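You operate a simulated robot arm through the tools that you are given. There is no shell and no other tool. Be economical: measure what you need, move in short steps, check, and stop when the job is done.

Carry out the task below with a simulated two-armed robot. There is one attempt and no reset: what you move stays moved.

TASK
Take the cream spool and put it on top of the brown seals carton. Count the grey-cap bottles on the top of the homogeniser, then put as many of the green drink bottles from the top of the homogeniser in the wide brown tray. Shut the homogeniser drawer. Take the hold tray on the right end of the ice tank top and put it away on the tray shelf. Close the left fittings drawer. Take the short green spool and put it on the top of the low platform. Take the sugar bottle and leave it on top of the short brown spool. Do these in any order. Set down upright: cream spool, short green spool, sugar bottle.

It is judged by the outcome, as a careful person would: the job done as asked, and still so three seconds after it is handed in. It fails if anything else is knocked over, pushed out of place, dropped, spilled or broken. A push-on lid holds only when it is set on centred and level and pressed home; a screw cap is set on level and turned clockwise until tight.

THE ROBOT
Two 7-joint arms with vacuum grippers on one trunk, on a base that drives. Base frame: it is fixed to the floor where the robot stands at the start and does not move with it; the origin is under the middle of the robot, x ahead of it, y to its left, z up. Lengths are in cm, angles in rad, forces in N, time in s.
The left shoulder is at the start at [7, 17.4, 117.9], the right one opposite. With the tool pointing down near the work surface each hand reaches from about 10 to 76 cm from the robot's upright axis, wherever it stands, measured 20 degrees to its own side. Places, roughly: cream spool (5x5x11 cm) [80, 0, 110]; green drink bottle [75, -25, 100]; grey-cap bottle (6x6x18 cm) [60, -10, 110]; hold tray [100, -125, 75]; homogeniser drawer [120, -30, 60]; left fittings drawer [260, -510, 70]; seals carton [100, 0, 100]; short brown spool (5x5x9 cm) [100, -140, 70]; short green spool (5x5x9 cm) [110, -140, 70]; sugar bottle [125, -125, 75]; top of the low platform [400, -230, 10]; tray shelf (23x40 cm) [-342, -518, 84]; wide brown tray (30x22x4 cm) [90, -30, 110]. Payload 3.5 kg a hand.
Tool frame (each hand has its own): the origin (TCP) lies in the middle of the cups' lips, and z points out of the cups. The gripper has 2 cups of 3.2 cm across, covering 3.2 by 8 cm (tool x, y); the bellows give 1 cm. With the vacuum on, a cup seals on a smooth face that it is pressed against (1 to 4 N); it does not hold porous or soft things. The pull reaches 76 N.
Orientation is that of the tool frame in the base frame, as a unit quaternion [x, y, z, w]. With the cups facing straight down, the tool's x points along the base's -x, its y along +y and its z along -z.

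THE INTERFACE
- The arms move only by the tool arm_command. It takes "left_deltas", "right_deltas" or both (then of equal length, played together; a hand with none holds still); each is a list of rows, each a list of 7 numbers: the shift along the base's x, y, z in units of 20 mm (1.0 is 20 mm), then the turn, a rotation vector about the base's x, y, z in units of 4 degrees (1.0 is 4 degrees), then the vacuum: 1 switches it on, 0 off. In form: [[x, y, z, ax, ay, az, suction], ...]. A call has 1 to 10 rows; each row shifts and turns the commanded pose from where the row before left it. A call with a number of a shift or a turn outside -1 to 1 is refused whole. Rows are played at 5 a second. More than 5 cm and 0.15 rad between two rows, or a gripper value outside its range, and nothing of the call is played. A pose out of reach is approached as far as the arm can. The call stops where the force on the tool passes 40 N (or 10 N more than at its start, if that is more) or the arm is blocked; 0.2 s more then pass. The pull builds up within a second once a cup has sealed. Time passes only in rows, and 0.2 s behind the last, so rows that do not move give it time. The reply holds the time, the measured pose of the TCP, the force on the tool along the base axes and the pull of the vacuum, in the units named above and with some noise, with the torque about the TCP (base axes, N m) and any sound that the robot's microphone picked up.
- Cameras (640 x 400 px; columns grow to the right, rows downward): "scene" is now at [14.02, 0.51, 150.56]; the picture's right is [0.05, -1.00, 0.00], its down [-0.50, -0.03, -0.87] and it looks along [0.87, 0.05, -0.50] (base axes); focal length 264 px, centre (320, 200). "left" rides on the left gripper at [7.4, -1.9, -11] in its tool frame; the picture's right is [0.25, 0.97, 0.00], its down [-0.77, 0.20, -0.60] and it looks along [-0.58, 0.15, 0.80] (tool axes); focal length 218 px, centre (320, 200). "right" rides on the right gripper at [7.4, 1.9, -11] in its tool frame; the picture's right is [-0.25, 0.97, 0.00], its down [-0.77, -0.20, -0.60] and it looks along [-0.58, -0.15, 0.80] (tool axes); focal length 218 px, centre (320, 200). There is no depth. A picture from a camera that has moved, and an enlarged one, comes with that camera's place and axes in the base frame and with its lens.
- snapshot(camera): a new picture of that camera. It takes no simulated time.
- lift_body(by): slides the trunk up (or, below 0, down) by that many cm; the arms and the scene camera ride with it, the base frame stays. It gives what a move gives, with no picture.
- base_move(legs): drives the robot by 1 to 6 legs, each [ahead, turn to the left] in cm and rad, along the robot's own axes; the way and the turn of a leg run together, so that a leg with both is an arc; at most 150 cm and 3.142 rad a leg. The arms and the cameras ride along, it lands a little off, and it stops where it bumps. It gives what a move gives.
- pan_tilt(pan, tilt): turns the head with the scene camera to pan (to the left, within 1.501 rad either way) and tilt (down, from -0.506 to 1.204), counted from straight ahead of the robot. It gives what a move gives.
- inspect(camera, box): a new picture of the part [left, top, right, bottom] of that camera's present view, enlarged. It takes no simulated time.
- hand_in(): hands the job in; it is judged then, once.

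Work in short steps. Places have to be worked out from the pictures, the camera data and where the tool is seen: move nearer, look again, correct. Check each grasp and each placing, and mend what went wrong. You have 207 turns and 190 pictures in all, those below and enlarged ones among them. Switch the vacuum off and draw the arms clear of the work before you hand the job in, unless the task says otherwise; then end with one line.

The tools are called after "Request:" by a JSON object that holds its "api" and its "payload". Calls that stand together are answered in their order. arm_command: Moves the arms, as the interface text tells. Its arguments: {"type":"object","properties":{"left_deltas":{"type":"array","items":{"type":"array","items":{"type":"number"}}},"right_deltas":{"type":"array","items":{"type":"array","items":{"type":"number"}}}},"required":[]} The other tools are called the same way: lift_body (by) slides the trunk up or down; base_move (legs) drives the base; pan_tilt (pan, tilt) turns the head that bears the scene camera; snapshot (camera) takes a picture; inspect (camera, box) takes an enlarged picture of a part of a camera's view; hand_in () hands the job in.

At the start:

```text
time: 0.0
left_position: [57.63, 18.65, 134.14]
left_tcp_rot: [0.0, 1.0, 0.0, 0.0]
left_contact_force: [0.5, -0.1, 0.1]
left_ft_torque: [0.01, 0.02, 0.03]
left_pull: 0.0
right_position: [42.28, -17.87, 133.65]
right_tcp_rot: [0.001, 1.0, 0.001, 0.0]
right_contact_force: [-0.1, -0.4, -0.6]
right_ft_torque: [0.06, 0.01, 0.01]
right_pull: 0.1
trunk travel left (down, up): [-67.5, 16.5]
robot x, y, heading: [-0.12, 0.15, -0.001]
head pan, tilt: [0.052, 0.52]
```

scene: 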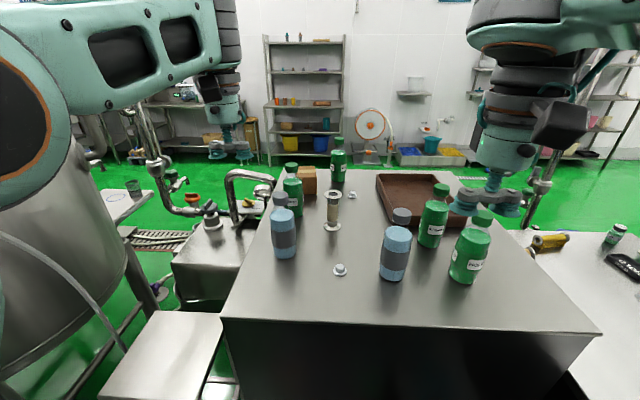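
right: 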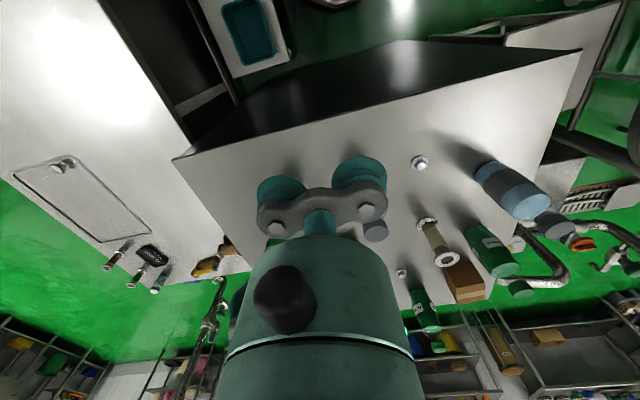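
left: 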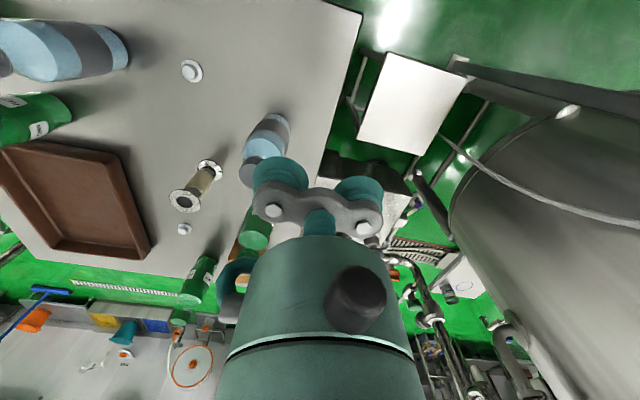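

I'll look closely at the homogeniser top first to count the bottles and locate things.

Request:
{"api": "inspect", "payload": {"camera": "scene", "box": [220, 120, 420, 245]}}

Request:
{"api": "inspect", "payload": {"camera": "scene", "box": [360, 160, 560, 285]}}

```text
3.20 times, centred on (320, 182) of scene
camera zoom: at [14.02, 0.51, 150.56], right [0.05, -1.0, 0.0], down [-0.5, -0.03, -0.87], along [0.87, 0.05, -0.5], focal length 846 px, centre (320, 256)
```

zoom: 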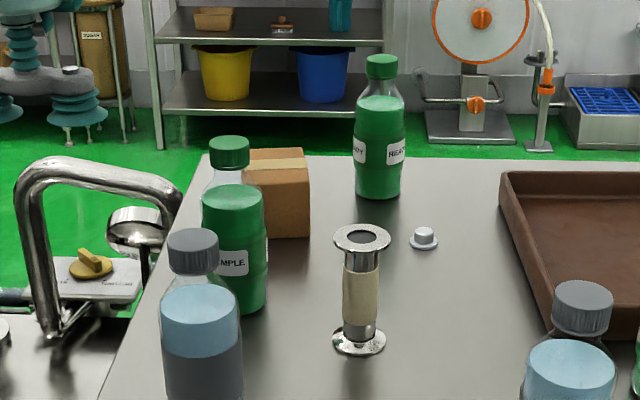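

```text
3.20 times, centred on (460, 222) of scene
camera zoom: at [14.02, 0.51, 150.56], right [0.05, -1.0, 0.0], down [-0.5, -0.03, -0.87], along [0.87, 0.05, -0.5], focal length 846 px, centre (-128, 128)
```

zoom: 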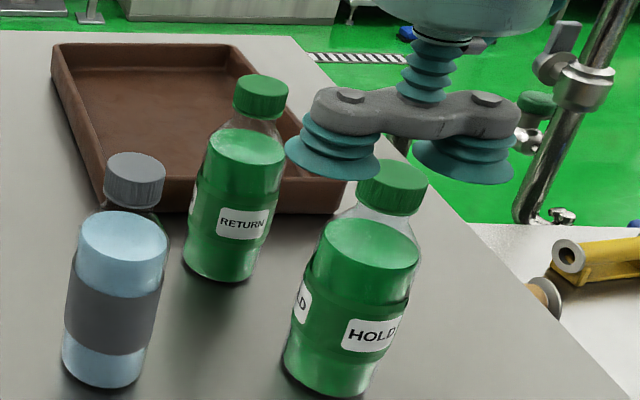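

Two blue grey-cap bottles so far and four green ones. Zoom in on the cream spool and the drawer/ice tank area.

Request:
{"api": "inspect", "payload": {"camera": "scene", "box": [310, 175, 358, 205]}}

Request:
{"api": "inspect", "payload": {"camera": "left", "box": [140, 120, 300, 220]}}

Request:
{"api": "inspect", "payload": {"camera": "right", "box": [0, 120, 260, 282]}}

Request:
{"api": "pan_tilt", "payload": {"pan": -0.9, "tilt": 0.5}}

Request:
{"api": "snapshot", "payload": {"camera": "scene"}}

```text
13.33 times, centred on (334, 190) of scene
camera zoom: at [14.02, 0.51, 150.56], right [0.05, -1.0, 0.0], down [-0.5, -0.03, -0.87], along [0.87, 0.05, -0.5], focal length 3526 px, centre (133, 333)
```

zoom: 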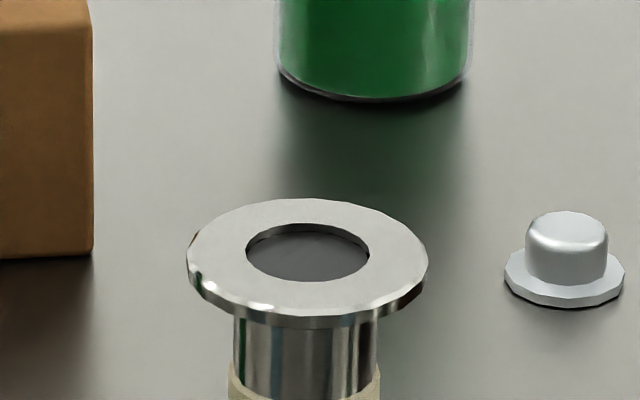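

```text
4.00 times, centred on (220, 170) of left
camera zoom: at [50.29, 16.59, 145.23], right [-0.25, 0.97, 0.0], down [0.77, 0.2, 0.6], along [0.58, 0.15, -0.8], focal length 873 px, centre (720, 320)
```

zoom: 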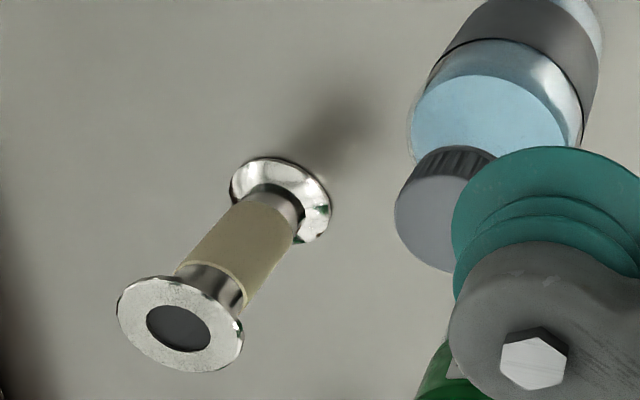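

```text
2.46 times, centred on (130, 201) of right
camera zoom: at [35.0, -16.06, 144.73], right [0.25, 0.97, 0.0], down [0.77, -0.2, 0.6], along [0.58, -0.15, -0.8], focal length 537 px, centre (788, 198)
```

zoom: 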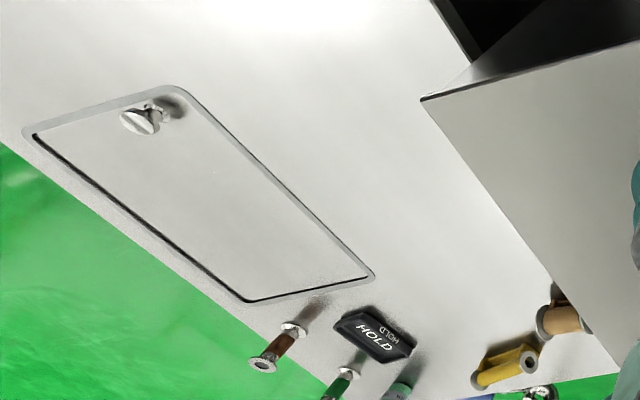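

```text
time: 1.2
left_position: [57.81, 18.36, 134.1]
left_tcp_rot: [0.0, 1.0, -0.001, 0.0]
left_contact_force: [1.0, 0.0, 0.1]
left_ft_torque: [-0.02, -0.03, -0.01]
left_pull: 0.0
right_position: [42.26, -17.95, 133.71]
right_tcp_rot: [0.0, 1.0, 0.0, 0.0]
right_contact_force: [0.0, -0.1, -0.6]
right_ft_torque: [0.01, 0.01, 0.0]
right_pull: 0.1
trunk travel left (down, up): [-67.5, 16.5]
robot x, y, heading: [0.14, 0.18, -0.002]
head pan, tilt: [-0.901, 0.499]
```

```text
181 pictures are left
camera scene: at [10.64, -7.1, 150.76], right [-0.78, -0.62, 0.0], down [-0.3, 0.37, -0.88], along [0.55, -0.69, -0.48], focal length 264 px, centre (320, 200)
```

scene: 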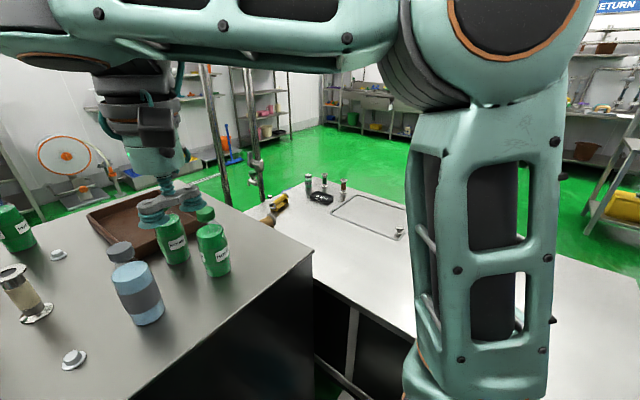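

The spool's top is near (78.7, -0.5, 114.6) and the table at z≈103.6. I bring the left hand over it so that its +y cup is centred on the flange, and turn the head back.

Request:
{"api": "pan_tilt", "payload": {"pan": 0.0, "tilt": 0.55}}

Request:
{"api": "arm_command", "payload": {"left_deltas": [[1, -1, 0, 0, 0, 0, 0], [1, -1, 0, 0, 0, 0, 0], [1, -1, 0, 0, 0, 0, 0], [1, -1, 0, 0, 0, 0, 0], [1, -1, 0, 0, 0, 0, 0], [1, -1, 0, 0, 0, 0, 0], [1, -1, 0, 0, 0, 0, 0], [1, -1, 0, 0, 0, 0, 0], [1, -1, 0, 0, 0, 0, 0], [1, -1, 0, 0, 0, 0, 0]]}}

Request:
{"api": "snapshot", "payload": {"camera": "left"}}

Request:
{"api": "snapshot", "payload": {"camera": "scene"}}

```text
time: 2.4
left_position: [57.86, 18.56, 134.06]
left_tcp_rot: [0.0, 1.0, 0.0, 0.0]
left_contact_force: [0.5, 0.0, -0.2]
left_ft_torque: [-0.02, 0.01, 0.01]
left_pull: 0.0
right_position: [42.23, -17.86, 133.76]
right_tcp_rot: [-0.001, 1.0, -0.001, 0.0]
right_contact_force: [0.4, 0.0, -0.2]
right_ft_torque: [-0.05, -0.03, -0.03]
right_pull: 0.0
trunk travel left (down, up): [-67.5, 16.5]
robot x, y, heading: [0.06, 0.18, 0.003]
head pan, tilt: [0.0, 0.55]
```

```text
time: 3.2
left_position: [62.78, 13.84, 133.93]
left_tcp_rot: [0.006, 1.0, 0.002, 0.007]
left_contact_force: [10.0, -5.6, -19.7]
left_ft_torque: [0.89, -0.36, 0.58]
left_pull: 0.0
right_position: [42.27, -18.03, 133.76]
right_tcp_rot: [0.0, 1.0, 0.0, -0.001]
right_contact_force: [0.1, 0.3, 0.4]
right_ft_torque: [-0.02, 0.0, -0.01]
right_pull: 0.0
trunk travel left (down, up): [-67.5, 16.5]
robot x, y, heading: [0.04, 0.09, -0.004]
head pan, tilt: [0.0, 0.55]
stopped in row 3 (left hand): the force on the tool passed its limit at 137 N (the readings are from after the stop); the commanded pose is now the measured one
```

```text
180 pictures are left
camera left: at [55.24, 11.93, 145.03], right [-0.24, 0.97, 0.0], down [0.76, 0.19, 0.62], along [0.6, 0.15, -0.79], focal length 218 px, centre (320, 200)
```

left: 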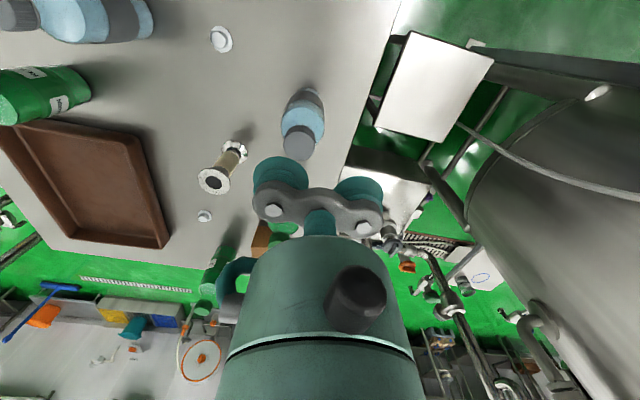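

```text
179 pictures are left
camera scene: at [14.09, -0.03, 150.29], right [0.0, -1.0, 0.0], down [-0.52, 0.0, -0.85], along [0.85, 0.0, -0.52], focal length 264 px, centre (320, 200)
```

scene: 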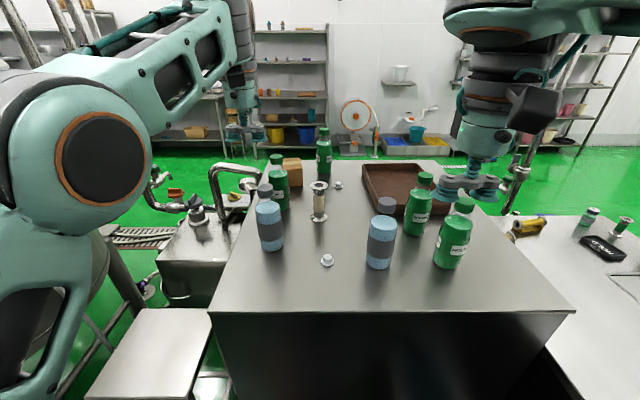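

The left hand met something after 5 cm. I look closely at where it might be touching.

Request:
{"api": "inspect", "payload": {"camera": "scene", "box": [180, 60, 340, 160]}}

Request:
{"api": "snapshot", "payload": {"camera": "right"}}

Request:
{"api": "arm_command", "payload": {"left_deltas": [[0, 0, 0, 0, 0, 0, 0]]}}

```text
4.00 times, centred on (260, 110) of scene
camera zoom: at [14.09, -0.03, 150.29], right [0.0, -1.0, 0.0], down [-0.52, 0.0, -0.85], along [0.85, 0.0, -0.52], focal length 1058 px, centre (560, 560)
```

zoom: 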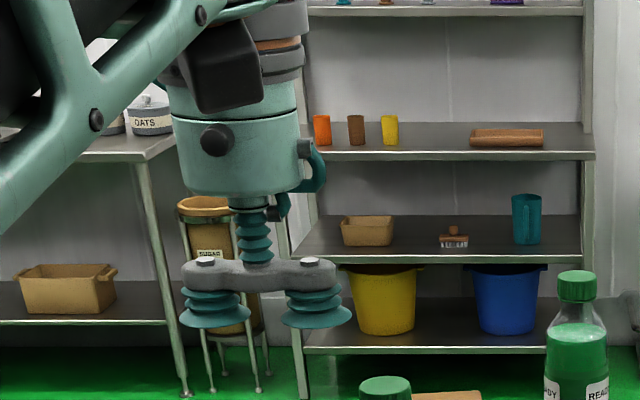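

```text
177 pictures are left
camera right: at [35.12, -16.13, 144.69], right [0.25, 0.97, 0.0], down [0.77, -0.2, 0.6], along [0.58, -0.15, -0.8], focal length 218 px, centre (320, 200)
```

right: 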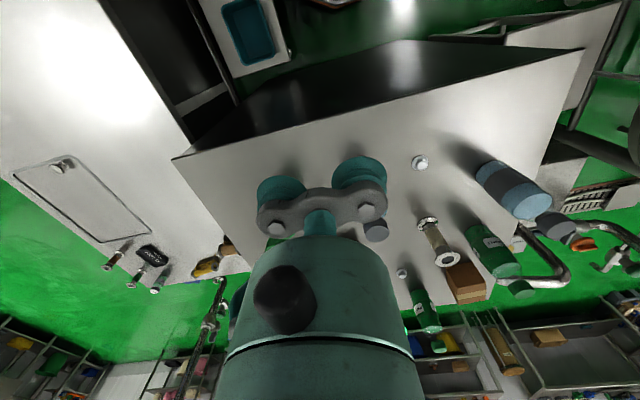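

```text
time: 3.6
left_position: [62.78, 13.89, 134.08]
left_tcp_rot: [0.006, 1.0, 0.0, 0.007]
left_contact_force: [12.2, -5.1, -29.4]
left_ft_torque: [0.98, -0.93, 0.58]
left_pull: 0.2
right_position: [42.39, -17.95, 133.76]
right_tcp_rot: [0.0, 1.0, -0.001, 0.0]
right_contact_force: [0.5, 0.5, -0.4]
right_ft_torque: [-0.02, 0.01, -0.03]
right_pull: 0.1
trunk travel left (down, up): [-67.5, 16.5]
robot x, y, heading: [0.25, -0.04, -0.001]
head pan, tilt: [0.0, 0.55]
```

Force persists and presses the hand down, so something sits above or the arm is blocked elsewhere. I back off and look up and left.

Request:
{"api": "arm_command", "payload": {"left_deltas": [[-0.5, 0.5, 0, 0, 0, 0, 0], [-0.5, 0.5, 0, 0, 0, 0, 0]]}}

Request:
{"api": "pan_tilt", "payload": {"pan": 0.4, "tilt": 0.0}}

Request:
{"api": "snapshot", "payload": {"camera": "scene"}}

```text
time: 4.2
left_position: [60.69, 16.02, 134.02]
left_tcp_rot: [0.006, 1.0, 0.001, 0.006]
left_contact_force: [0.4, -0.1, 0.6]
left_ft_torque: [0.01, 0.0, -0.01]
left_pull: 0.0
right_position: [42.18, -17.85, 133.83]
right_tcp_rot: [-0.001, 1.0, 0.0, 0.001]
right_contact_force: [0.6, -0.6, -0.1]
right_ft_torque: [0.0, 0.01, -0.02]
right_pull: 0.1
trunk travel left (down, up): [-67.5, 16.5]
robot x, y, heading: [-0.13, 0.35, 0.001]
head pan, tilt: [0.0, 0.55]
```

```text
time: 5.1
left_position: [60.7, 15.85, 133.95]
left_tcp_rot: [0.006, 1.0, 0.001, 0.007]
left_contact_force: [0.9, 0.1, 0.3]
left_ft_torque: [0.01, 0.01, 0.01]
left_pull: 0.0
right_position: [42.26, -18.09, 133.74]
right_tcp_rot: [0.001, 1.0, -0.001, 0.0]
right_contact_force: [0.4, 0.3, 0.3]
right_ft_torque: [-0.02, -0.02, 0.02]
right_pull: 0.0
trunk travel left (down, up): [-67.5, 16.5]
robot x, y, heading: [-0.33, 0.18, -0.002]
head pan, tilt: [0.4, 0.0]
```

```text
176 pictures are left
camera scene: at [13.27, 3.52, 155.37], right [0.39, -0.92, 0.0], down [0.0, 0.0, -1.0], along [0.92, 0.39, 0.0], focal length 264 px, centre (320, 200)
```

scene: 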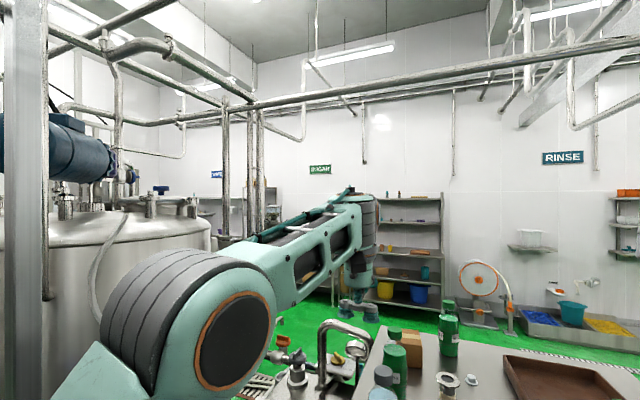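

The torque places the contact exactly at the hand's own camera: it touches the forearm because the shoulder is lower than the wrist. Raising the trunk makes the forearm slope down to the hand.

Request:
{"api": "lift_body", "payload": {"by": 16}}

Request:
{"api": "pan_tilt", "payload": {"pan": 0.0, "tilt": 0.6}}

Request:
{"api": "arm_command", "payload": {"left_deltas": [[0, 0, -1, 0, 0, 0, 0], [0, 0, -1, 0, 0, 0, 0], [0, 0, -1, 0, 0, 0, 0], [0, 0, -1, 0, 0, 0, 0], [0, 0, -1, 0, 0, 0, 0], [1, -1, -1, 0, 0, 0, 0], [1, -1, -1, 0, 0, 0, 0], [1, -1, 0, 0, 0, 0, 0]]}}

Request:
{"api": "snapshot", "payload": {"camera": "scene"}}

```text
time: 7.0
left_position: [60.78, 15.91, 150.02]
left_tcp_rot: [0.007, 1.0, 0.001, 0.006]
left_contact_force: [0.2, 0.5, 1.1]
left_ft_torque: [0.01, 0.0, 0.02]
left_pull: 0.1
right_position: [42.27, -17.82, 149.74]
right_tcp_rot: [0.0, 1.0, 0.0, 0.0]
right_contact_force: [-1.0, 0.4, 0.4]
right_ft_torque: [-0.04, 0.04, 0.0]
right_pull: 0.1
trunk travel left (down, up): [-83.5, 0.5]
robot x, y, heading: [-0.06, 0.07, 0.0]
head pan, tilt: [0.4, 0.0]
```

```text
time: 8.0
left_position: [60.66, 15.88, 149.97]
left_tcp_rot: [0.006, 1.0, 0.0, 0.006]
left_contact_force: [0.2, -0.1, -0.7]
left_ft_torque: [0.03, 0.0, -0.02]
left_pull: 0.0
right_position: [42.28, -17.92, 149.66]
right_tcp_rot: [0.0, 1.0, 0.0, 0.001]
right_contact_force: [0.1, -0.6, 0.3]
right_ft_torque: [0.01, -0.03, 0.01]
right_pull: 0.0
trunk travel left (down, up): [-83.5, 0.5]
robot x, y, heading: [-0.17, 0.07, 0.002]
head pan, tilt: [0.0, 0.6]
```

```text
time: 9.8
left_position: [67.09, 9.94, 135.96]
left_tcp_rot: [0.007, 1.0, 0.001, 0.008]
left_contact_force: [-0.6, -0.8, 0.3]
left_ft_torque: [-0.03, -0.01, -0.01]
left_pull: 0.1
right_position: [42.31, -17.97, 149.67]
right_tcp_rot: [0.0, 1.0, 0.0, 0.0]
right_contact_force: [-0.3, -0.4, 0.2]
right_ft_torque: [-0.01, -0.05, 0.0]
right_pull: 0.1
trunk travel left (down, up): [-83.5, 0.5]
robot x, y, heading: [-0.01, -0.26, -0.0]
head pan, tilt: [0.0, 0.6]
```

```text
175 pictures are left
camera scene: at [13.9, -0.03, 165.85], right [0.0, -1.0, 0.0], down [-0.57, 0.0, -0.82], along [0.82, 0.0, -0.57], focal length 264 px, centre (320, 200)
```

scene: 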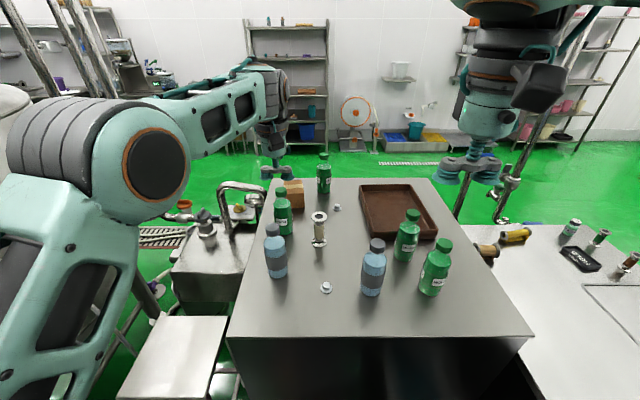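

Clear now. Continue to above the cream spool.

Request:
{"api": "arm_command", "payload": {"left_deltas": [[0.83, -0.92, 0, 0, 0, 0, 0], [0.83, -0.92, 0, 0, 0, 0, 0], [0.83, -0.92, 0, 0, 0, 0, 0], [0.83, -0.92, 0, 0, 0, 0, 0], [0.83, -0.92, 0, 0, 0, 0, 0], [0.83, -0.92, 0, 0, 0, 0, 0], [0.83, -0.92, 0, 0, 0, 0, 0], [0, 0, -1, 0, 0, 0, 0], [0, 0, -1, 0, 0, 0, 0], [0, 0, -1, 0, 0, 0, 0]]}}

Request:
{"api": "snapshot", "payload": {"camera": "left"}}

Request:
{"api": "inspect", "payload": {"camera": "scene", "box": [240, 140, 400, 240]}}

```text
time: 11.6
left_position: [69.72, 1.49, 133.06]
left_tcp_rot: [-0.006, 1.0, 0.001, 0.011]
left_contact_force: [9.9, -3.6, -22.0]
left_ft_torque: [0.67, -0.72, 0.37]
left_pull: 0.1
left hand out of reach, approached as far as the arm can: row 3, 4, 5, 6, 7
right_position: [42.27, -18.02, 149.71]
right_tcp_rot: [0.0, 1.0, 0.001, 0.0]
right_contact_force: [0.0, 0.0, 0.1]
right_ft_torque: [0.02, 0.0, 0.04]
right_pull: 0.0
trunk travel left (down, up): [-83.5, 0.5]
robot x, y, heading: [-0.14, -0.14, 0.0]
head pan, tilt: [0.0, 0.6]
stopped in row 9 (left hand): the force on the tool passed its limit at 160 N (the readings are from after the stop); the commanded pose is now the measured one
```

```text
174 pictures are left
camera left: at [62.19, -0.65, 144.0], right [-0.27, 0.96, 0.0], down [0.75, 0.21, 0.62], along [0.6, 0.16, -0.78], focal length 218 px, centre (320, 200)
```

left: 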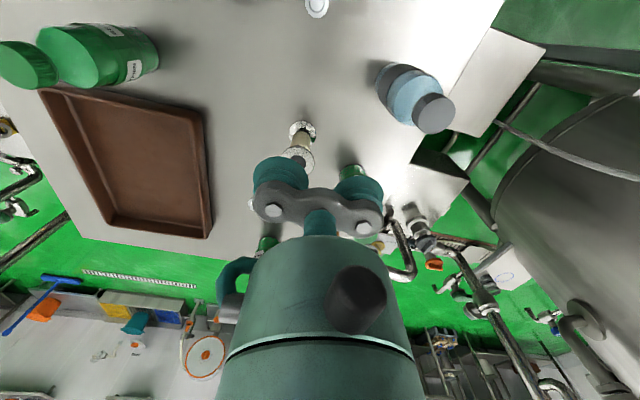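

```text
4.00 times, centred on (320, 190) of scene
camera zoom: at [13.96, -0.03, 165.84], right [0.0, -1.0, 0.0], down [-0.57, 0.0, -0.82], along [0.82, 0.0, -0.57], focal length 1058 px, centre (320, 240)
```

zoom: 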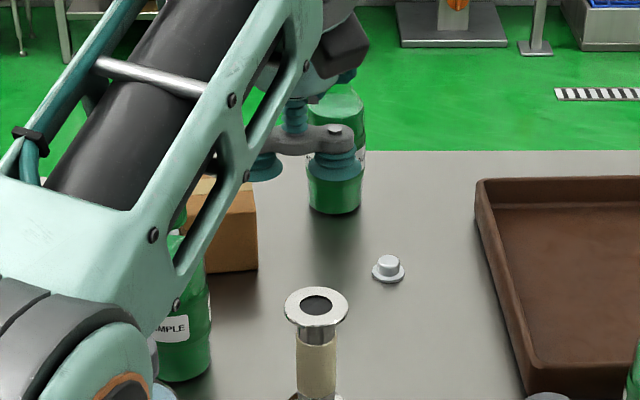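

The spool is just out of reach from here, so I draw the hand back and look down to see how far the base can drive ahead.

Request:
{"api": "arm_command", "payload": {"left_deltas": [[-0.8, 0.5, 0.5, 0, 0, 0, 0], [-1, 0.5, 0.5, 0, 0, 0, 0], [-1, 0.5, 0, 0, 0, 0, 0], [-1, 0.5, 0, 0, 0, 0, 0], [-1, 0.5, 0, 0, 0, 0, 0]]}}

Request:
{"api": "pan_tilt", "payload": {"pan": 0.0, "tilt": 1.2}}

Request:
{"api": "snapshot", "payload": {"camera": "scene"}}

```text
time: 11.8
left_position: [69.63, 1.57, 133.24]
left_tcp_rot: [-0.019, 1.0, 0.0, 0.016]
left_contact_force: [10.1, -0.2, -21.8]
left_ft_torque: [0.27, -0.7, 0.11]
left_pull: 0.1
right_position: [42.13, -17.9, 149.65]
right_tcp_rot: [0.0, 1.0, -0.001, 0.0]
right_contact_force: [-0.3, -0.1, -0.1]
right_ft_torque: [0.0, -0.02, 0.02]
right_pull: 0.1
trunk travel left (down, up): [-83.5, 0.5]
robot x, y, heading: [-0.35, 0.34, -0.002]
head pan, tilt: [0.0, 0.6]
stopped in row 1 (left hand): the force on the tool passed its limit at 176 N (the readings are from after the stop); the commanded pose is now the measured one
```

```text
time: 12.8
left_position: [69.72, 1.57, 133.02]
left_tcp_rot: [-0.02, 1.0, 0.0, 0.013]
left_contact_force: [8.5, -15.5, -25.8]
left_ft_torque: [2.34, -1.26, 1.49]
left_pull: 0.1
right_position: [42.23, -18.0, 149.82]
right_tcp_rot: [0.0, 1.0, 0.0, -0.001]
right_contact_force: [0.5, 0.2, -0.3]
right_ft_torque: [-0.02, 0.05, 0.01]
right_pull: 0.1
trunk travel left (down, up): [-83.5, 0.5]
robot x, y, heading: [0.19, 0.26, 0.004]
head pan, tilt: [0.0, 1.201]
```

```text
172 pictures are left
camera scene: at [10.62, 0.01, 161.39], right [0.0, -1.0, 0.0], down [-0.93, 0.0, -0.36], along [0.36, 0.0, -0.93], focal length 264 px, centre (320, 200)
```

scene: 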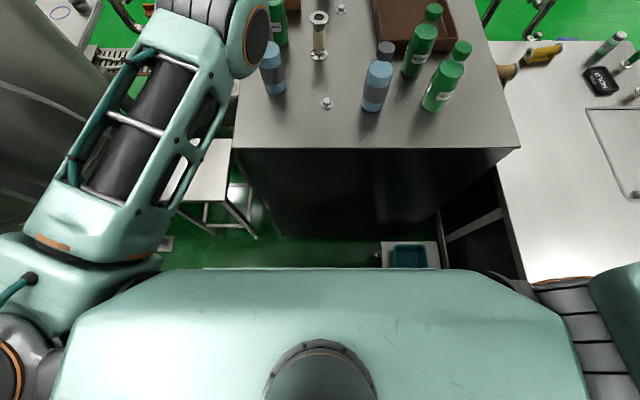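

The camera is still jammed against the forearm; I pitch the tool's top forward to free it.

Request:
{"api": "arm_command", "payload": {"left_deltas": [[0, 0, 0, 0, 0.5, 0, 0], [0, 0, 0, 0, 0.5, 0, 0], [0, 0, 0, 0, 0.5, 0, 0], [0, 0, 0, 0, 0.5, 0, 0]]}}

```text
time: 13.8
left_position: [67.95, 1.72, 132.71]
left_tcp_rot: [-0.019, 0.998, 0.001, -0.057]
left_contact_force: [0.5, -0.3, 0.3]
left_ft_torque: [-0.01, 0.01, 0.0]
left_pull: 0.0
left hand out of reach, approached as far as the arm can: row 2, 3, 4
right_position: [42.17, -17.94, 149.84]
right_tcp_rot: [0.001, 1.0, 0.0, 0.0]
right_contact_force: [0.3, 1.2, 0.9]
right_ft_torque: [-0.01, 0.02, 0.01]
right_pull: 0.1
trunk travel left (down, up): [-83.5, 0.5]
robot x, y, heading: [-0.28, -0.23, 0.002]
head pan, tilt: [0.0, 1.201]
```

Free again. I withdraw the hand and straighten it.

Request:
{"api": "arm_command", "payload": {"left_deltas": [[-1, 0.5, 0, 0, 0, 0, 0], [-1, 0.5, 0, 0, 0, 0, 0], [-1, 0.5, 0, 0, 0, 0, 0], [-1, 0.5, 0, 0, 0, 0, 0], [-1, 0.5, 0, 0, 0, 0, 0], [-1, 0.5, 0, 0, -0.8, -0.54, 0], [-1, 0.5, 0, 0, -0.83, 0, 0]]}}

```text
time: 15.4
left_position: [53.62, 9.01, 132.75]
left_tcp_rot: [0.0, 1.0, 0.001, 0.002]
left_contact_force: [0.8, -0.1, 0.1]
left_ft_torque: [-0.02, 0.0, 0.01]
left_pull: 0.2
right_position: [42.11, -17.77, 149.76]
right_tcp_rot: [0.0, 1.0, -0.002, 0.0]
right_contact_force: [-0.6, -0.5, -0.2]
right_ft_torque: [0.03, -0.02, 0.01]
right_pull: 0.0
trunk travel left (down, up): [-83.5, 0.5]
robot x, y, heading: [0.25, 0.18, 0.003]
head pan, tilt: [0.0, 1.201]
```

Carton, far bottle and drawer (x≈120) lie on the far side of the homogeniser, so I need to drive round. I look around for the free floor.

Request:
{"api": "pan_tilt", "payload": {"pan": -1.5, "tilt": 0.45}}

Request:
{"api": "snapshot", "payload": {"camera": "scene"}}

Request:
{"api": "pan_tilt", "payload": {"pan": -0.7, "tilt": 0.4}}

Request:
{"api": "snapshot", "payload": {"camera": "scene"}}

```text
time: 17.0
left_position: [53.78, 8.87, 132.81]
left_tcp_rot: [0.0, 1.0, 0.002, 0.0]
left_contact_force: [0.5, 0.4, -0.1]
left_ft_torque: [0.0, 0.02, -0.02]
left_pull: 0.0
right_position: [42.23, -17.88, 149.71]
right_tcp_rot: [0.0, 1.0, -0.001, 0.0]
right_contact_force: [-0.2, 0.1, -1.0]
right_ft_torque: [-0.02, -0.01, -0.03]
right_pull: 0.1
trunk travel left (down, up): [-83.5, 0.5]
robot x, y, heading: [0.0, 0.07, -0.001]
head pan, tilt: [-1.499, 0.45]
```

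```text
171 pictures are left
camera scene: at [5.68, -9.16, 167.2], right [-1.0, -0.07, 0.0], down [-0.03, 0.43, -0.9], along [0.06, -0.9, -0.44], focal length 264 px, centre (320, 200)
```

scene: 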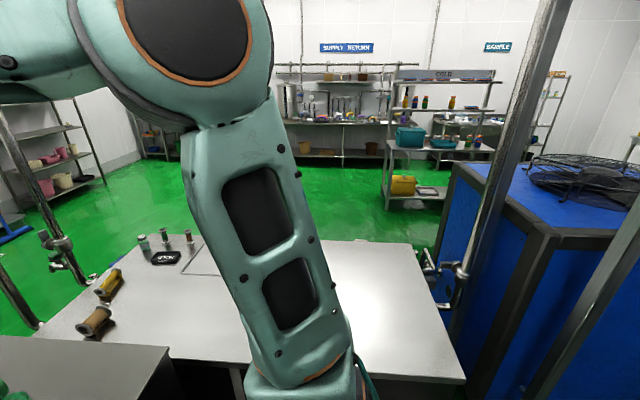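

```text
time: 18.1
left_position: [53.82, 8.96, 132.74]
left_tcp_rot: [0.0, 1.0, 0.002, 0.001]
left_contact_force: [-0.2, -0.3, 0.2]
left_ft_torque: [0.0, 0.0, 0.0]
left_pull: 0.1
right_position: [42.22, -17.93, 149.74]
right_tcp_rot: [0.0, 1.0, -0.001, 0.0]
right_contact_force: [-0.5, -0.3, -0.2]
right_ft_torque: [-0.04, 0.05, 0.04]
right_pull: 0.0
trunk travel left (down, up): [-83.5, 0.5]
robot x, y, heading: [-0.3, -0.05, 0.001]
head pan, tilt: [-0.7, 0.4]
```

```text
170 pictures are left
camera scene: at [12.06, -5.96, 167.67], right [-0.64, -0.76, 0.0], down [-0.3, 0.25, -0.92], along [0.7, -0.59, -0.39], focal length 264 px, centre (320, 200)
```

scene: 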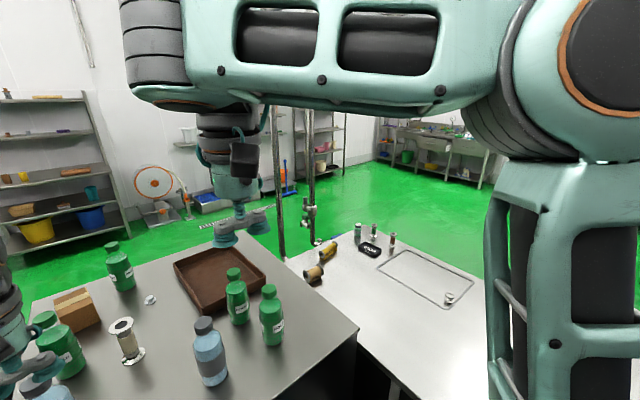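

Now look to the left.

Request:
{"api": "pan_tilt", "payload": {"pan": 1.5, "tilt": 0.5}}

Request:
{"api": "snapshot", "payload": {"camera": "scene"}}

```text
time: 20.2
left_position: [53.84, 8.98, 132.79]
left_tcp_rot: [0.0, 1.0, 0.002, 0.0]
left_contact_force: [-0.4, -0.7, 0.3]
left_ft_torque: [0.0, 0.0, -0.01]
left_pull: 0.0
right_position: [42.1, -17.98, 149.7]
right_tcp_rot: [0.0, 1.0, 0.0, 0.0]
right_contact_force: [0.1, 0.1, 0.4]
right_ft_torque: [-0.02, -0.01, 0.0]
right_pull: 0.1
trunk travel left (down, up): [-83.5, 0.5]
robot x, y, heading: [-0.05, -0.3, 0.002]
head pan, tilt: [1.499, 0.499]
```

```text
169 pictures are left
camera scene: at [5.65, 9.1, 166.76], right [1.0, -0.07, 0.0], down [-0.03, -0.48, -0.88], along [0.06, 0.88, -0.48], focal length 264 px, centre (320, 200)
```

scene: 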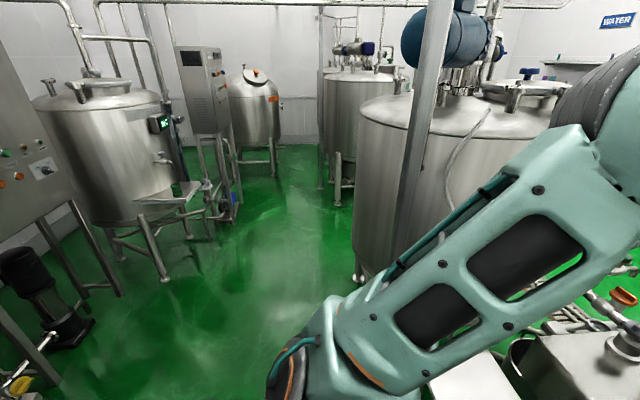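

An aisle runs to the left rear. I retract the left hand and turn the base right in place to see behind.

Request:
{"api": "arm_command", "payload": {"left_deltas": [[-1, 1, 1, 0, 0, 0, 0], [-1, 1, 1, 0, 0, 0, 0], [-1, 1, 1, 0, 0, 0, 0], [-1, 1, 1, 0, 0, 0, 0], [-1, 0.5, 1, 0, 0, 0, 0], [-1, 0, 1, 0, 0, 0, 0]]}}

Request:
{"api": "base_move", "payload": {"legs": [[0, -0.7]]}}

Request:
{"api": "pan_tilt", "payload": {"pan": -1.5, "tilt": 0.6}}

Request:
{"api": "snapshot", "payload": {"camera": "scene"}}

```text
time: 21.6
left_position: [41.7, 17.79, 144.63]
left_tcp_rot: [0.0, 1.0, 0.002, 0.0]
left_contact_force: [-0.4, -0.3, 0.3]
left_ft_torque: [0.03, 0.02, 0.0]
left_pull: 0.1
right_position: [42.34, -17.91, 149.53]
right_tcp_rot: [0.0, 1.0, 0.0, 0.0]
right_contact_force: [0.9, 0.0, -0.3]
right_ft_torque: [0.01, -0.02, 0.03]
right_pull: 0.0
trunk travel left (down, up): [-83.5, 0.5]
robot x, y, heading: [-0.11, -0.23, -0.003]
head pan, tilt: [1.499, 0.499]
```

```text
time: 23.9
left_position: [43.6, -13.14, 144.71]
left_tcp_rot: [0.34, 0.94, 0.001, 0.001]
left_contact_force: [0.9, 0.7, 0.0]
left_ft_torque: [0.01, 0.01, 0.02]
left_pull: 0.0
right_position: [21.13, -40.69, 149.83]
right_tcp_rot: [0.34, 0.94, -0.001, 0.0]
right_contact_force: [0.1, 1.0, 0.3]
right_ft_torque: [0.01, 0.0, 0.01]
right_pull: 0.1
trunk travel left (down, up): [-83.5, 0.5]
robot x, y, heading: [0.03, 0.1, -0.69]
head pan, tilt: [1.499, 0.499]
```

```text
time: 26.5
left_position: [43.42, -13.18, 144.64]
left_tcp_rot: [0.341, 0.94, 0.002, 0.002]
left_contact_force: [0.3, 0.6, -0.5]
left_ft_torque: [0.0, 0.06, 0.04]
left_pull: 0.0
right_position: [20.91, -40.82, 149.69]
right_tcp_rot: [0.341, 0.94, 0.0, 0.0]
right_contact_force: [0.5, 0.3, 1.1]
right_ft_torque: [0.02, 0.02, -0.02]
right_pull: 0.0
trunk travel left (down, up): [-83.5, 0.5]
robot x, y, heading: [0.03, 0.12, -0.699]
head pan, tilt: [-1.499, 0.6]
```

```text
168 pictures are left
camera scene: at [-1.34, -10.36, 165.85], right [-0.81, 0.58, 0.0], down [0.33, 0.46, -0.83], along [-0.48, -0.67, -0.56], focal length 264 px, centre (320, 200)
```

scene: 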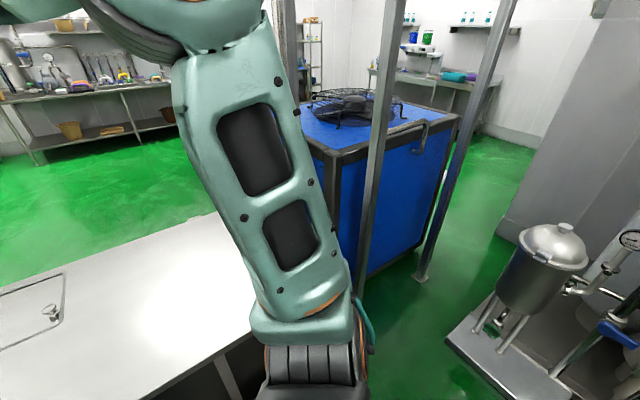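

There are gaps around the blue chiller. I turn further to look straight at them.

Request:
{"api": "base_move", "payload": {"legs": [[0, -1.5]]}}

Request:
{"api": "pan_tilt", "payload": {"pan": 0.0, "tilt": 0.6}}

Request:
{"api": "snapshot", "payload": {"camera": "scene"}}

Request:
{"api": "pan_tilt", "payload": {"pan": -0.9, "tilt": 0.6}}

Request:
{"api": "snapshot", "payload": {"camera": "scene"}}

```text
time: 30.6
left_position: [-11.47, -44.1, 144.64]
left_tcp_rot: [0.897, 0.442, 0.0, 0.002]
left_contact_force: [-0.1, -0.1, 0.0]
left_ft_torque: [0.0, -0.02, 0.01]
left_pull: 0.1
right_position: [-39.8, -22.56, 149.82]
right_tcp_rot: [0.897, 0.443, -0.001, -0.001]
right_contact_force: [0.6, 0.2, 0.4]
right_ft_torque: [-0.03, 0.05, 0.01]
right_pull: 0.0
trunk travel left (down, up): [-83.5, 0.5]
robot x, y, heading: [-0.12, -0.25, -2.229]
head pan, tilt: [-1.499, 0.6]
```

```text
time: 32.2
left_position: [-11.41, -44.09, 144.66]
left_tcp_rot: [0.897, 0.442, 0.0, 0.002]
left_contact_force: [-0.9, -0.6, -0.3]
left_ft_torque: [-0.01, 0.0, -0.01]
left_pull: 0.2
right_position: [-39.99, -22.63, 149.69]
right_tcp_rot: [0.897, 0.442, 0.0, 0.0]
right_contact_force: [0.1, 0.0, -0.8]
right_ft_torque: [0.02, 0.04, 0.04]
right_pull: 0.0
trunk travel left (down, up): [-83.5, 0.5]
robot x, y, heading: [-0.06, 0.13, -2.223]
head pan, tilt: [0.0, 0.6]
```

```text
167 pictures are left
camera scene: at [-8.47, -10.96, 165.85], right [-0.79, 0.61, 0.0], down [0.34, 0.45, -0.83], along [-0.5, -0.65, -0.57], focal length 264 px, centre (320, 200)
```

scene: 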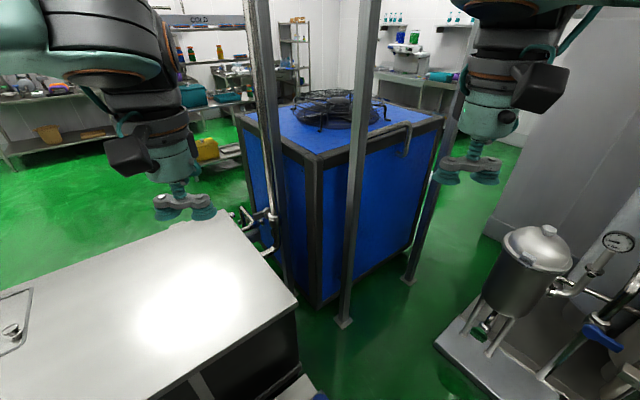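

```text
time: 33.4
left_position: [-11.38, -44.02, 144.61]
left_tcp_rot: [0.897, 0.443, 0.0, 0.002]
left_contact_force: [-0.1, 0.3, -0.3]
left_ft_torque: [-0.01, 0.01, -0.04]
left_pull: 0.0
right_position: [-39.96, -22.66, 149.75]
right_tcp_rot: [0.897, 0.442, -0.001, 0.0]
right_contact_force: [-0.1, 0.0, 0.3]
right_ft_torque: [0.01, 0.02, -0.01]
right_pull: 0.1
trunk travel left (down, up): [-83.5, 0.5]
robot x, y, heading: [0.41, -0.06, -2.228]
head pan, tilt: [-0.901, 0.6]
```

```text
166 pictures are left
camera scene: at [-11.92, -4.11, 165.85], right [-0.02, 1.0, 0.0], down [0.56, 0.01, -0.83], along [-0.82, -0.01, -0.56], focal length 264 px, centre (320, 200)
```

scene: 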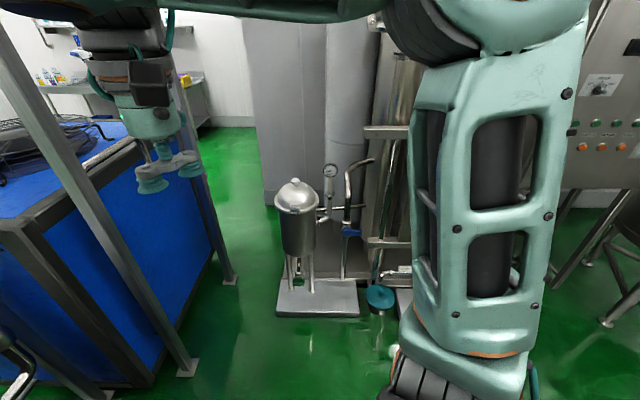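

The chiller gaps look too narrow (~35–40 cm). I check the remaining direction, toward the left rear.

Request:
{"api": "base_move", "payload": {"legs": [[0, -1.2]]}}

Request:
{"api": "pan_tilt", "payload": {"pan": 0.0, "tilt": 0.5}}

Request:
{"api": "snapshot", "payload": {"camera": "scene"}}

Request:
{"api": "pan_tilt", "payload": {"pan": -1.0, "tilt": 0.5}}

Request:
{"api": "snapshot", "payload": {"camera": "scene"}}

```text
time: 36.8
left_position: [-45.25, -4.9, 144.67]
left_tcp_rot: [0.989, -0.146, -0.001, 0.002]
left_contact_force: [0.2, -0.7, -0.4]
left_ft_torque: [0.02, -0.02, -0.02]
left_pull: 0.0
right_position: [-35.27, 29.29, 149.72]
right_tcp_rot: [0.989, -0.146, 0.0, -0.001]
right_contact_force: [-0.5, -0.1, -0.1]
right_ft_torque: [0.01, -0.02, 0.01]
right_pull: 0.0
trunk travel left (down, up): [-83.5, 0.5]
robot x, y, heading: [0.07, 0.18, 2.85]
head pan, tilt: [-0.901, 0.6]
```

```text
time: 38.0
left_position: [-45.17, -4.88, 144.69]
left_tcp_rot: [0.989, -0.146, -0.001, 0.002]
left_contact_force: [-0.5, -0.2, 0.7]
left_ft_torque: [0.0, 0.0, -0.04]
left_pull: 0.0
right_position: [-35.21, 29.34, 149.79]
right_tcp_rot: [0.989, -0.146, 0.0, -0.001]
right_contact_force: [0.3, -0.9, 0.0]
right_ft_torque: [-0.01, 0.03, 0.02]
right_pull: 0.0
trunk travel left (down, up): [-83.5, 0.5]
robot x, y, heading: [-0.12, 0.24, 2.852]
head pan, tilt: [0.0, 0.499]
```

```text
165 pictures are left
camera scene: at [-13.55, 4.1, 166.76], right [0.29, 0.96, 0.0], down [0.46, -0.14, -0.88], along [-0.84, 0.25, -0.48], focal length 264 px, centre (320, 200)
```

scene: 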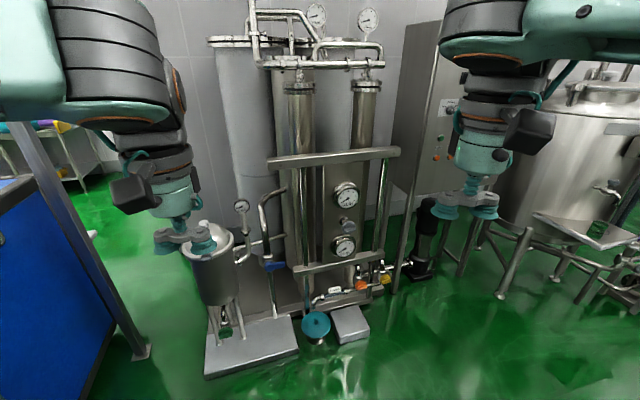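

```text
time: 39.3
left_position: [-45.3, -4.73, 144.67]
left_tcp_rot: [0.989, -0.146, -0.001, 0.002]
left_contact_force: [0.9, -0.1, -0.6]
left_ft_torque: [0.0, 0.01, 0.0]
left_pull: 0.1
right_position: [-35.19, 29.2, 149.7]
right_tcp_rot: [0.989, -0.146, 0.0, 0.0]
right_contact_force: [-0.3, 0.2, 0.7]
right_ft_torque: [-0.02, 0.0, -0.01]
right_pull: 0.1
trunk travel left (down, up): [-83.5, 0.5]
robot x, y, heading: [-0.07, 0.18, 2.848]
head pan, tilt: [-1.0, 0.499]
```

```text
164 pictures are left
camera scene: at [-7.34, 10.22, 166.76], right [0.96, 0.27, 0.0], down [0.13, -0.46, -0.88], along [-0.24, 0.84, -0.48], focal length 264 px, centre (320, 200)
```

scene: 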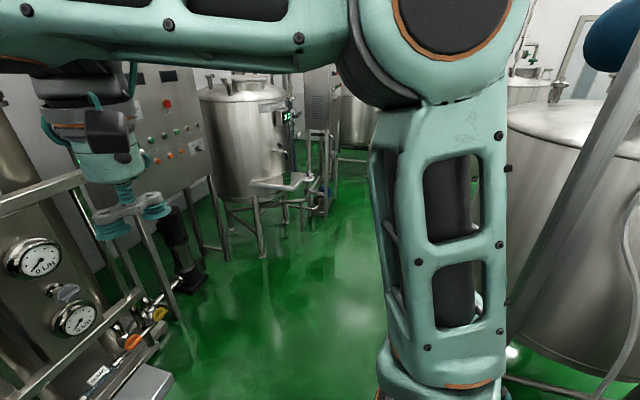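

The aisle toward +y is the only open way. I turn to face along it and drive 130 cm, then look right for a passage behind the big tank.

Request:
{"api": "base_move", "payload": {"legs": [[0, -1.14], [130, 0]]}}

Request:
{"api": "pan_tilt", "payload": {"pan": -0.9, "tilt": 0.5}}

Request:
{"api": "snapshot", "payload": {"camera": "scene"}}

Request:
{"api": "pan_tilt", "payload": {"pan": 0.0, "tilt": 0.5}}

Request:
{"api": "snapshot", "payload": {"camera": "scene"}}

```text
time: 48.6
left_position: [-37.07, 165.92, 144.66]
left_tcp_rot: [0.744, -0.668, -0.002, 0.0]
left_contact_force: [-0.5, -0.5, 0.0]
left_ft_torque: [0.0, 0.0, -0.02]
left_pull: 0.1
right_position: [-1.64, 170.15, 149.7]
right_tcp_rot: [0.744, -0.668, 0.0, 0.001]
right_contact_force: [-0.2, -0.5, -0.7]
right_ft_torque: [-0.01, 0.0, -0.03]
right_pull: 0.1
trunk travel left (down, up): [-83.5, 0.5]
robot x, y, heading: [-14.78, 126.18, 1.679]
head pan, tilt: [-1.0, 0.499]
```

```text
time: 49.2
left_position: [-37.02, 166.02, 144.72]
left_tcp_rot: [0.744, -0.668, -0.002, 0.001]
left_contact_force: [-0.8, 0.4, 0.6]
left_ft_torque: [-0.01, 0.01, -0.04]
left_pull: 0.0
right_position: [-1.68, 170.27, 149.8]
right_tcp_rot: [0.744, -0.668, 0.001, -0.001]
right_contact_force: [0.5, 0.7, -0.4]
right_ft_torque: [0.0, 0.03, 0.0]
right_pull: 0.1
trunk travel left (down, up): [-83.5, 0.5]
robot x, y, heading: [-15.11, 126.34, 1.68]
head pan, tilt: [-0.901, 0.499]
```

```text
163 pictures are left
camera scene: at [-8.99, 137.69, 166.76], right [0.7, -0.71, 0.0], down [-0.34, -0.34, -0.88], along [0.63, 0.62, -0.48], focal length 264 px, centre (320, 200)
```

scene: 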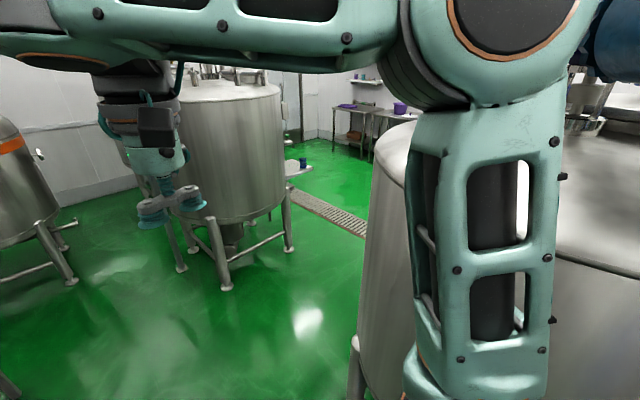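

```text
time: 50.4
left_position: [-37.01, 165.92, 144.63]
left_tcp_rot: [0.745, -0.668, -0.002, 0.001]
left_contact_force: [0.4, -0.6, 0.3]
left_ft_torque: [0.02, -0.01, 0.02]
left_pull: 0.0
right_position: [-1.67, 170.19, 149.71]
right_tcp_rot: [0.744, -0.668, 0.001, 0.001]
right_contact_force: [1.0, 0.6, -0.6]
right_ft_torque: [-0.03, 0.02, 0.01]
right_pull: 0.0
trunk travel left (down, up): [-83.5, 0.5]
robot x, y, heading: [-14.5, 126.53, 1.68]
head pan, tilt: [0.0, 0.499]
```

```text
162 pictures are left
camera scene: at [-16.44, 140.36, 166.76], right [0.99, 0.11, 0.0], down [0.05, -0.48, -0.88], along [-0.09, 0.87, -0.48], focal length 264 px, centre (320, 200)
```

scene: 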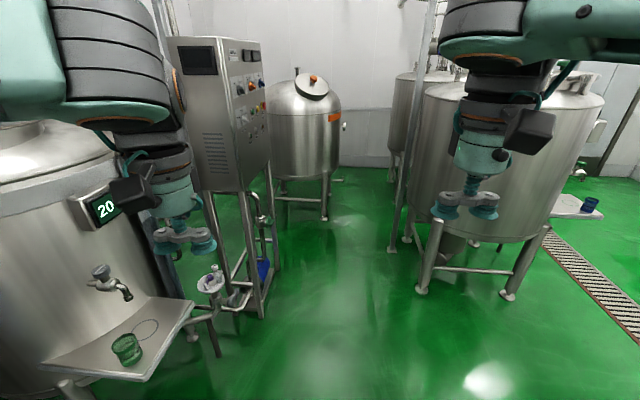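

There's a ~95 cm gap between the big tank and the next one, around y≈242. I drive through it toward +x.

Request:
{"api": "base_move", "payload": {"legs": [[0, -0.28], [115, 0], [0, -1.4]]}}

Request:
{"api": "snapshot", "payload": {"camera": "scene"}}

```text
time: 60.7
left_position: [47.8, 255.64, 144.66]
left_tcp_rot: [0.013, 1.0, 0.001, 0.001]
left_contact_force: [0.3, 0.2, 1.0]
left_ft_torque: [0.01, -0.03, 0.01]
left_pull: 0.0
right_position: [47.34, 220.11, 149.66]
right_tcp_rot: [0.014, 1.0, -0.001, 0.0]
right_contact_force: [1.0, 0.2, 0.0]
right_ft_torque: [-0.03, -0.01, 0.0]
right_pull: 0.0
trunk travel left (down, up): [-83.5, 0.5]
robot x, y, heading: [5.96, 239.02, -0.03]
head pan, tilt: [0.0, 0.499]
```

```text
161 pictures are left
camera scene: at [19.72, 238.71, 166.76], right [-0.03, -1.0, 0.0], down [-0.48, 0.01, -0.88], along [0.88, -0.02, -0.48], focal length 264 px, centre (320, 200)
```

scene: 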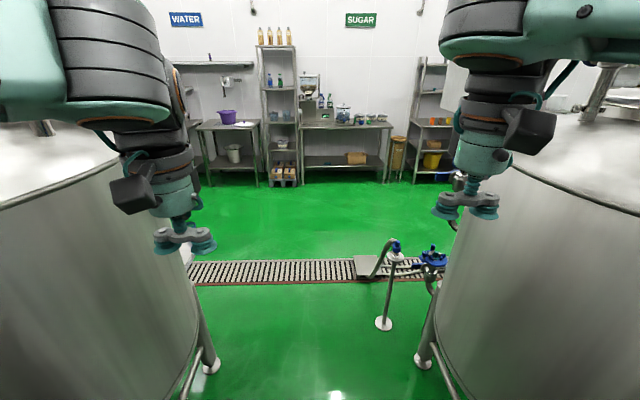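

The gap is clear (~90 cm or more). I drive through to x≈205 and turn right to face along the far side.

Request:
{"api": "base_move", "payload": {"legs": [[0, 0.04], [150, 0], [50, 0], [0, -1.57]]}}

Request:
{"api": "snapshot", "payload": {"camera": "scene"}}

```text
time: 74.9
left_position: [222.36, 203.6, 144.74]
left_tcp_rot: [0.709, 0.705, 0.0, 0.001]
left_contact_force: [-0.1, -0.2, -0.5]
left_ft_torque: [0.04, -0.01, 0.0]
left_pull: 0.0
right_position: [186.76, 203.28, 149.68]
right_tcp_rot: [0.709, 0.705, -0.001, -0.001]
right_contact_force: [0.1, 0.0, -0.1]
right_ft_torque: [0.02, 0.0, -0.03]
right_pull: 0.1
trunk travel left (down, up): [-83.5, 0.5]
robot x, y, heading: [204.96, 245.77, -1.576]
head pan, tilt: [0.0, 0.499]
```

```text
160 pictures are left
camera scene: at [204.77, 231.41, 166.76], right [-1.0, 0.0, 0.0], down [0.0, 0.48, -0.88], along [0.0, -0.88, -0.48], focal length 264 px, centre (320, 200)
```

scene: 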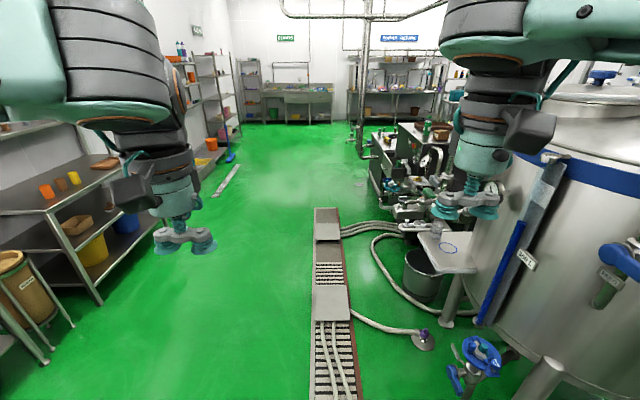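

Clear floor on the left of the drain. I drive to about (245, 60) keeping clear of the drain plates and hoses, then look at the homogeniser's far side.

Request:
{"api": "base_move", "payload": {"legs": [[0, 0.21], [95, 0], [95, 0], [0, -0.21]]}}

Request:
{"api": "pan_tilt", "payload": {"pan": -0.7, "tilt": 0.5}}

Request:
{"api": "snapshot", "payload": {"camera": "scene"}}

```text
time: 86.0
left_position: [264.72, 18.85, 144.63]
left_tcp_rot: [0.698, 0.716, 0.0, 0.001]
left_contact_force: [-1.0, -0.4, 0.2]
left_ft_torque: [0.03, -0.02, 0.03]
left_pull: 0.0
right_position: [229.12, 17.6, 149.66]
right_tcp_rot: [0.698, 0.716, 0.0, 0.0]
right_contact_force: [-0.3, -0.4, -0.4]
right_ft_torque: [0.0, 0.0, -0.04]
right_pull: 0.1
trunk travel left (down, up): [-83.5, 0.5]
robot x, y, heading: [246.22, 60.31, -1.545]
head pan, tilt: [0.0, 0.499]
```

```text
time: 87.0
left_position: [264.57, 18.94, 144.62]
left_tcp_rot: [0.698, 0.716, 0.001, 0.002]
left_contact_force: [-0.7, 0.5, -0.1]
left_ft_torque: [-0.03, 0.02, -0.02]
left_pull: 0.1
right_position: [229.13, 17.67, 149.76]
right_tcp_rot: [0.698, 0.716, 0.0, -0.001]
right_contact_force: [-0.4, -0.2, 0.1]
right_ft_torque: [-0.01, 0.02, 0.01]
right_pull: 0.2
trunk travel left (down, up): [-83.5, 0.5]
robot x, y, heading: [245.73, 60.02, -1.544]
head pan, tilt: [-0.7, 0.499]
```

```text
159 pictures are left
camera scene: at [240.22, 48.18, 166.76], right [-0.78, 0.62, 0.0], down [0.3, 0.37, -0.88], along [-0.55, -0.69, -0.48], focal length 264 px, centre (320, 200)
```

scene: 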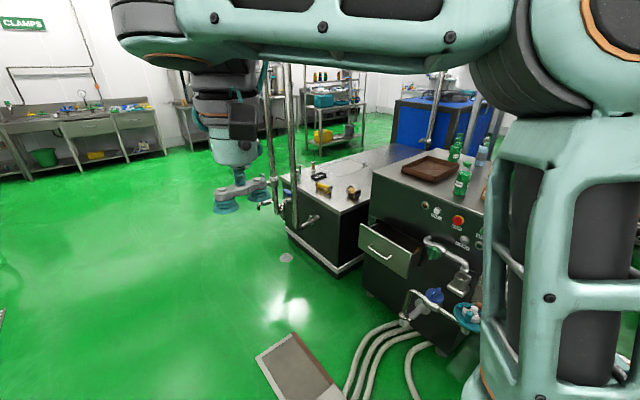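

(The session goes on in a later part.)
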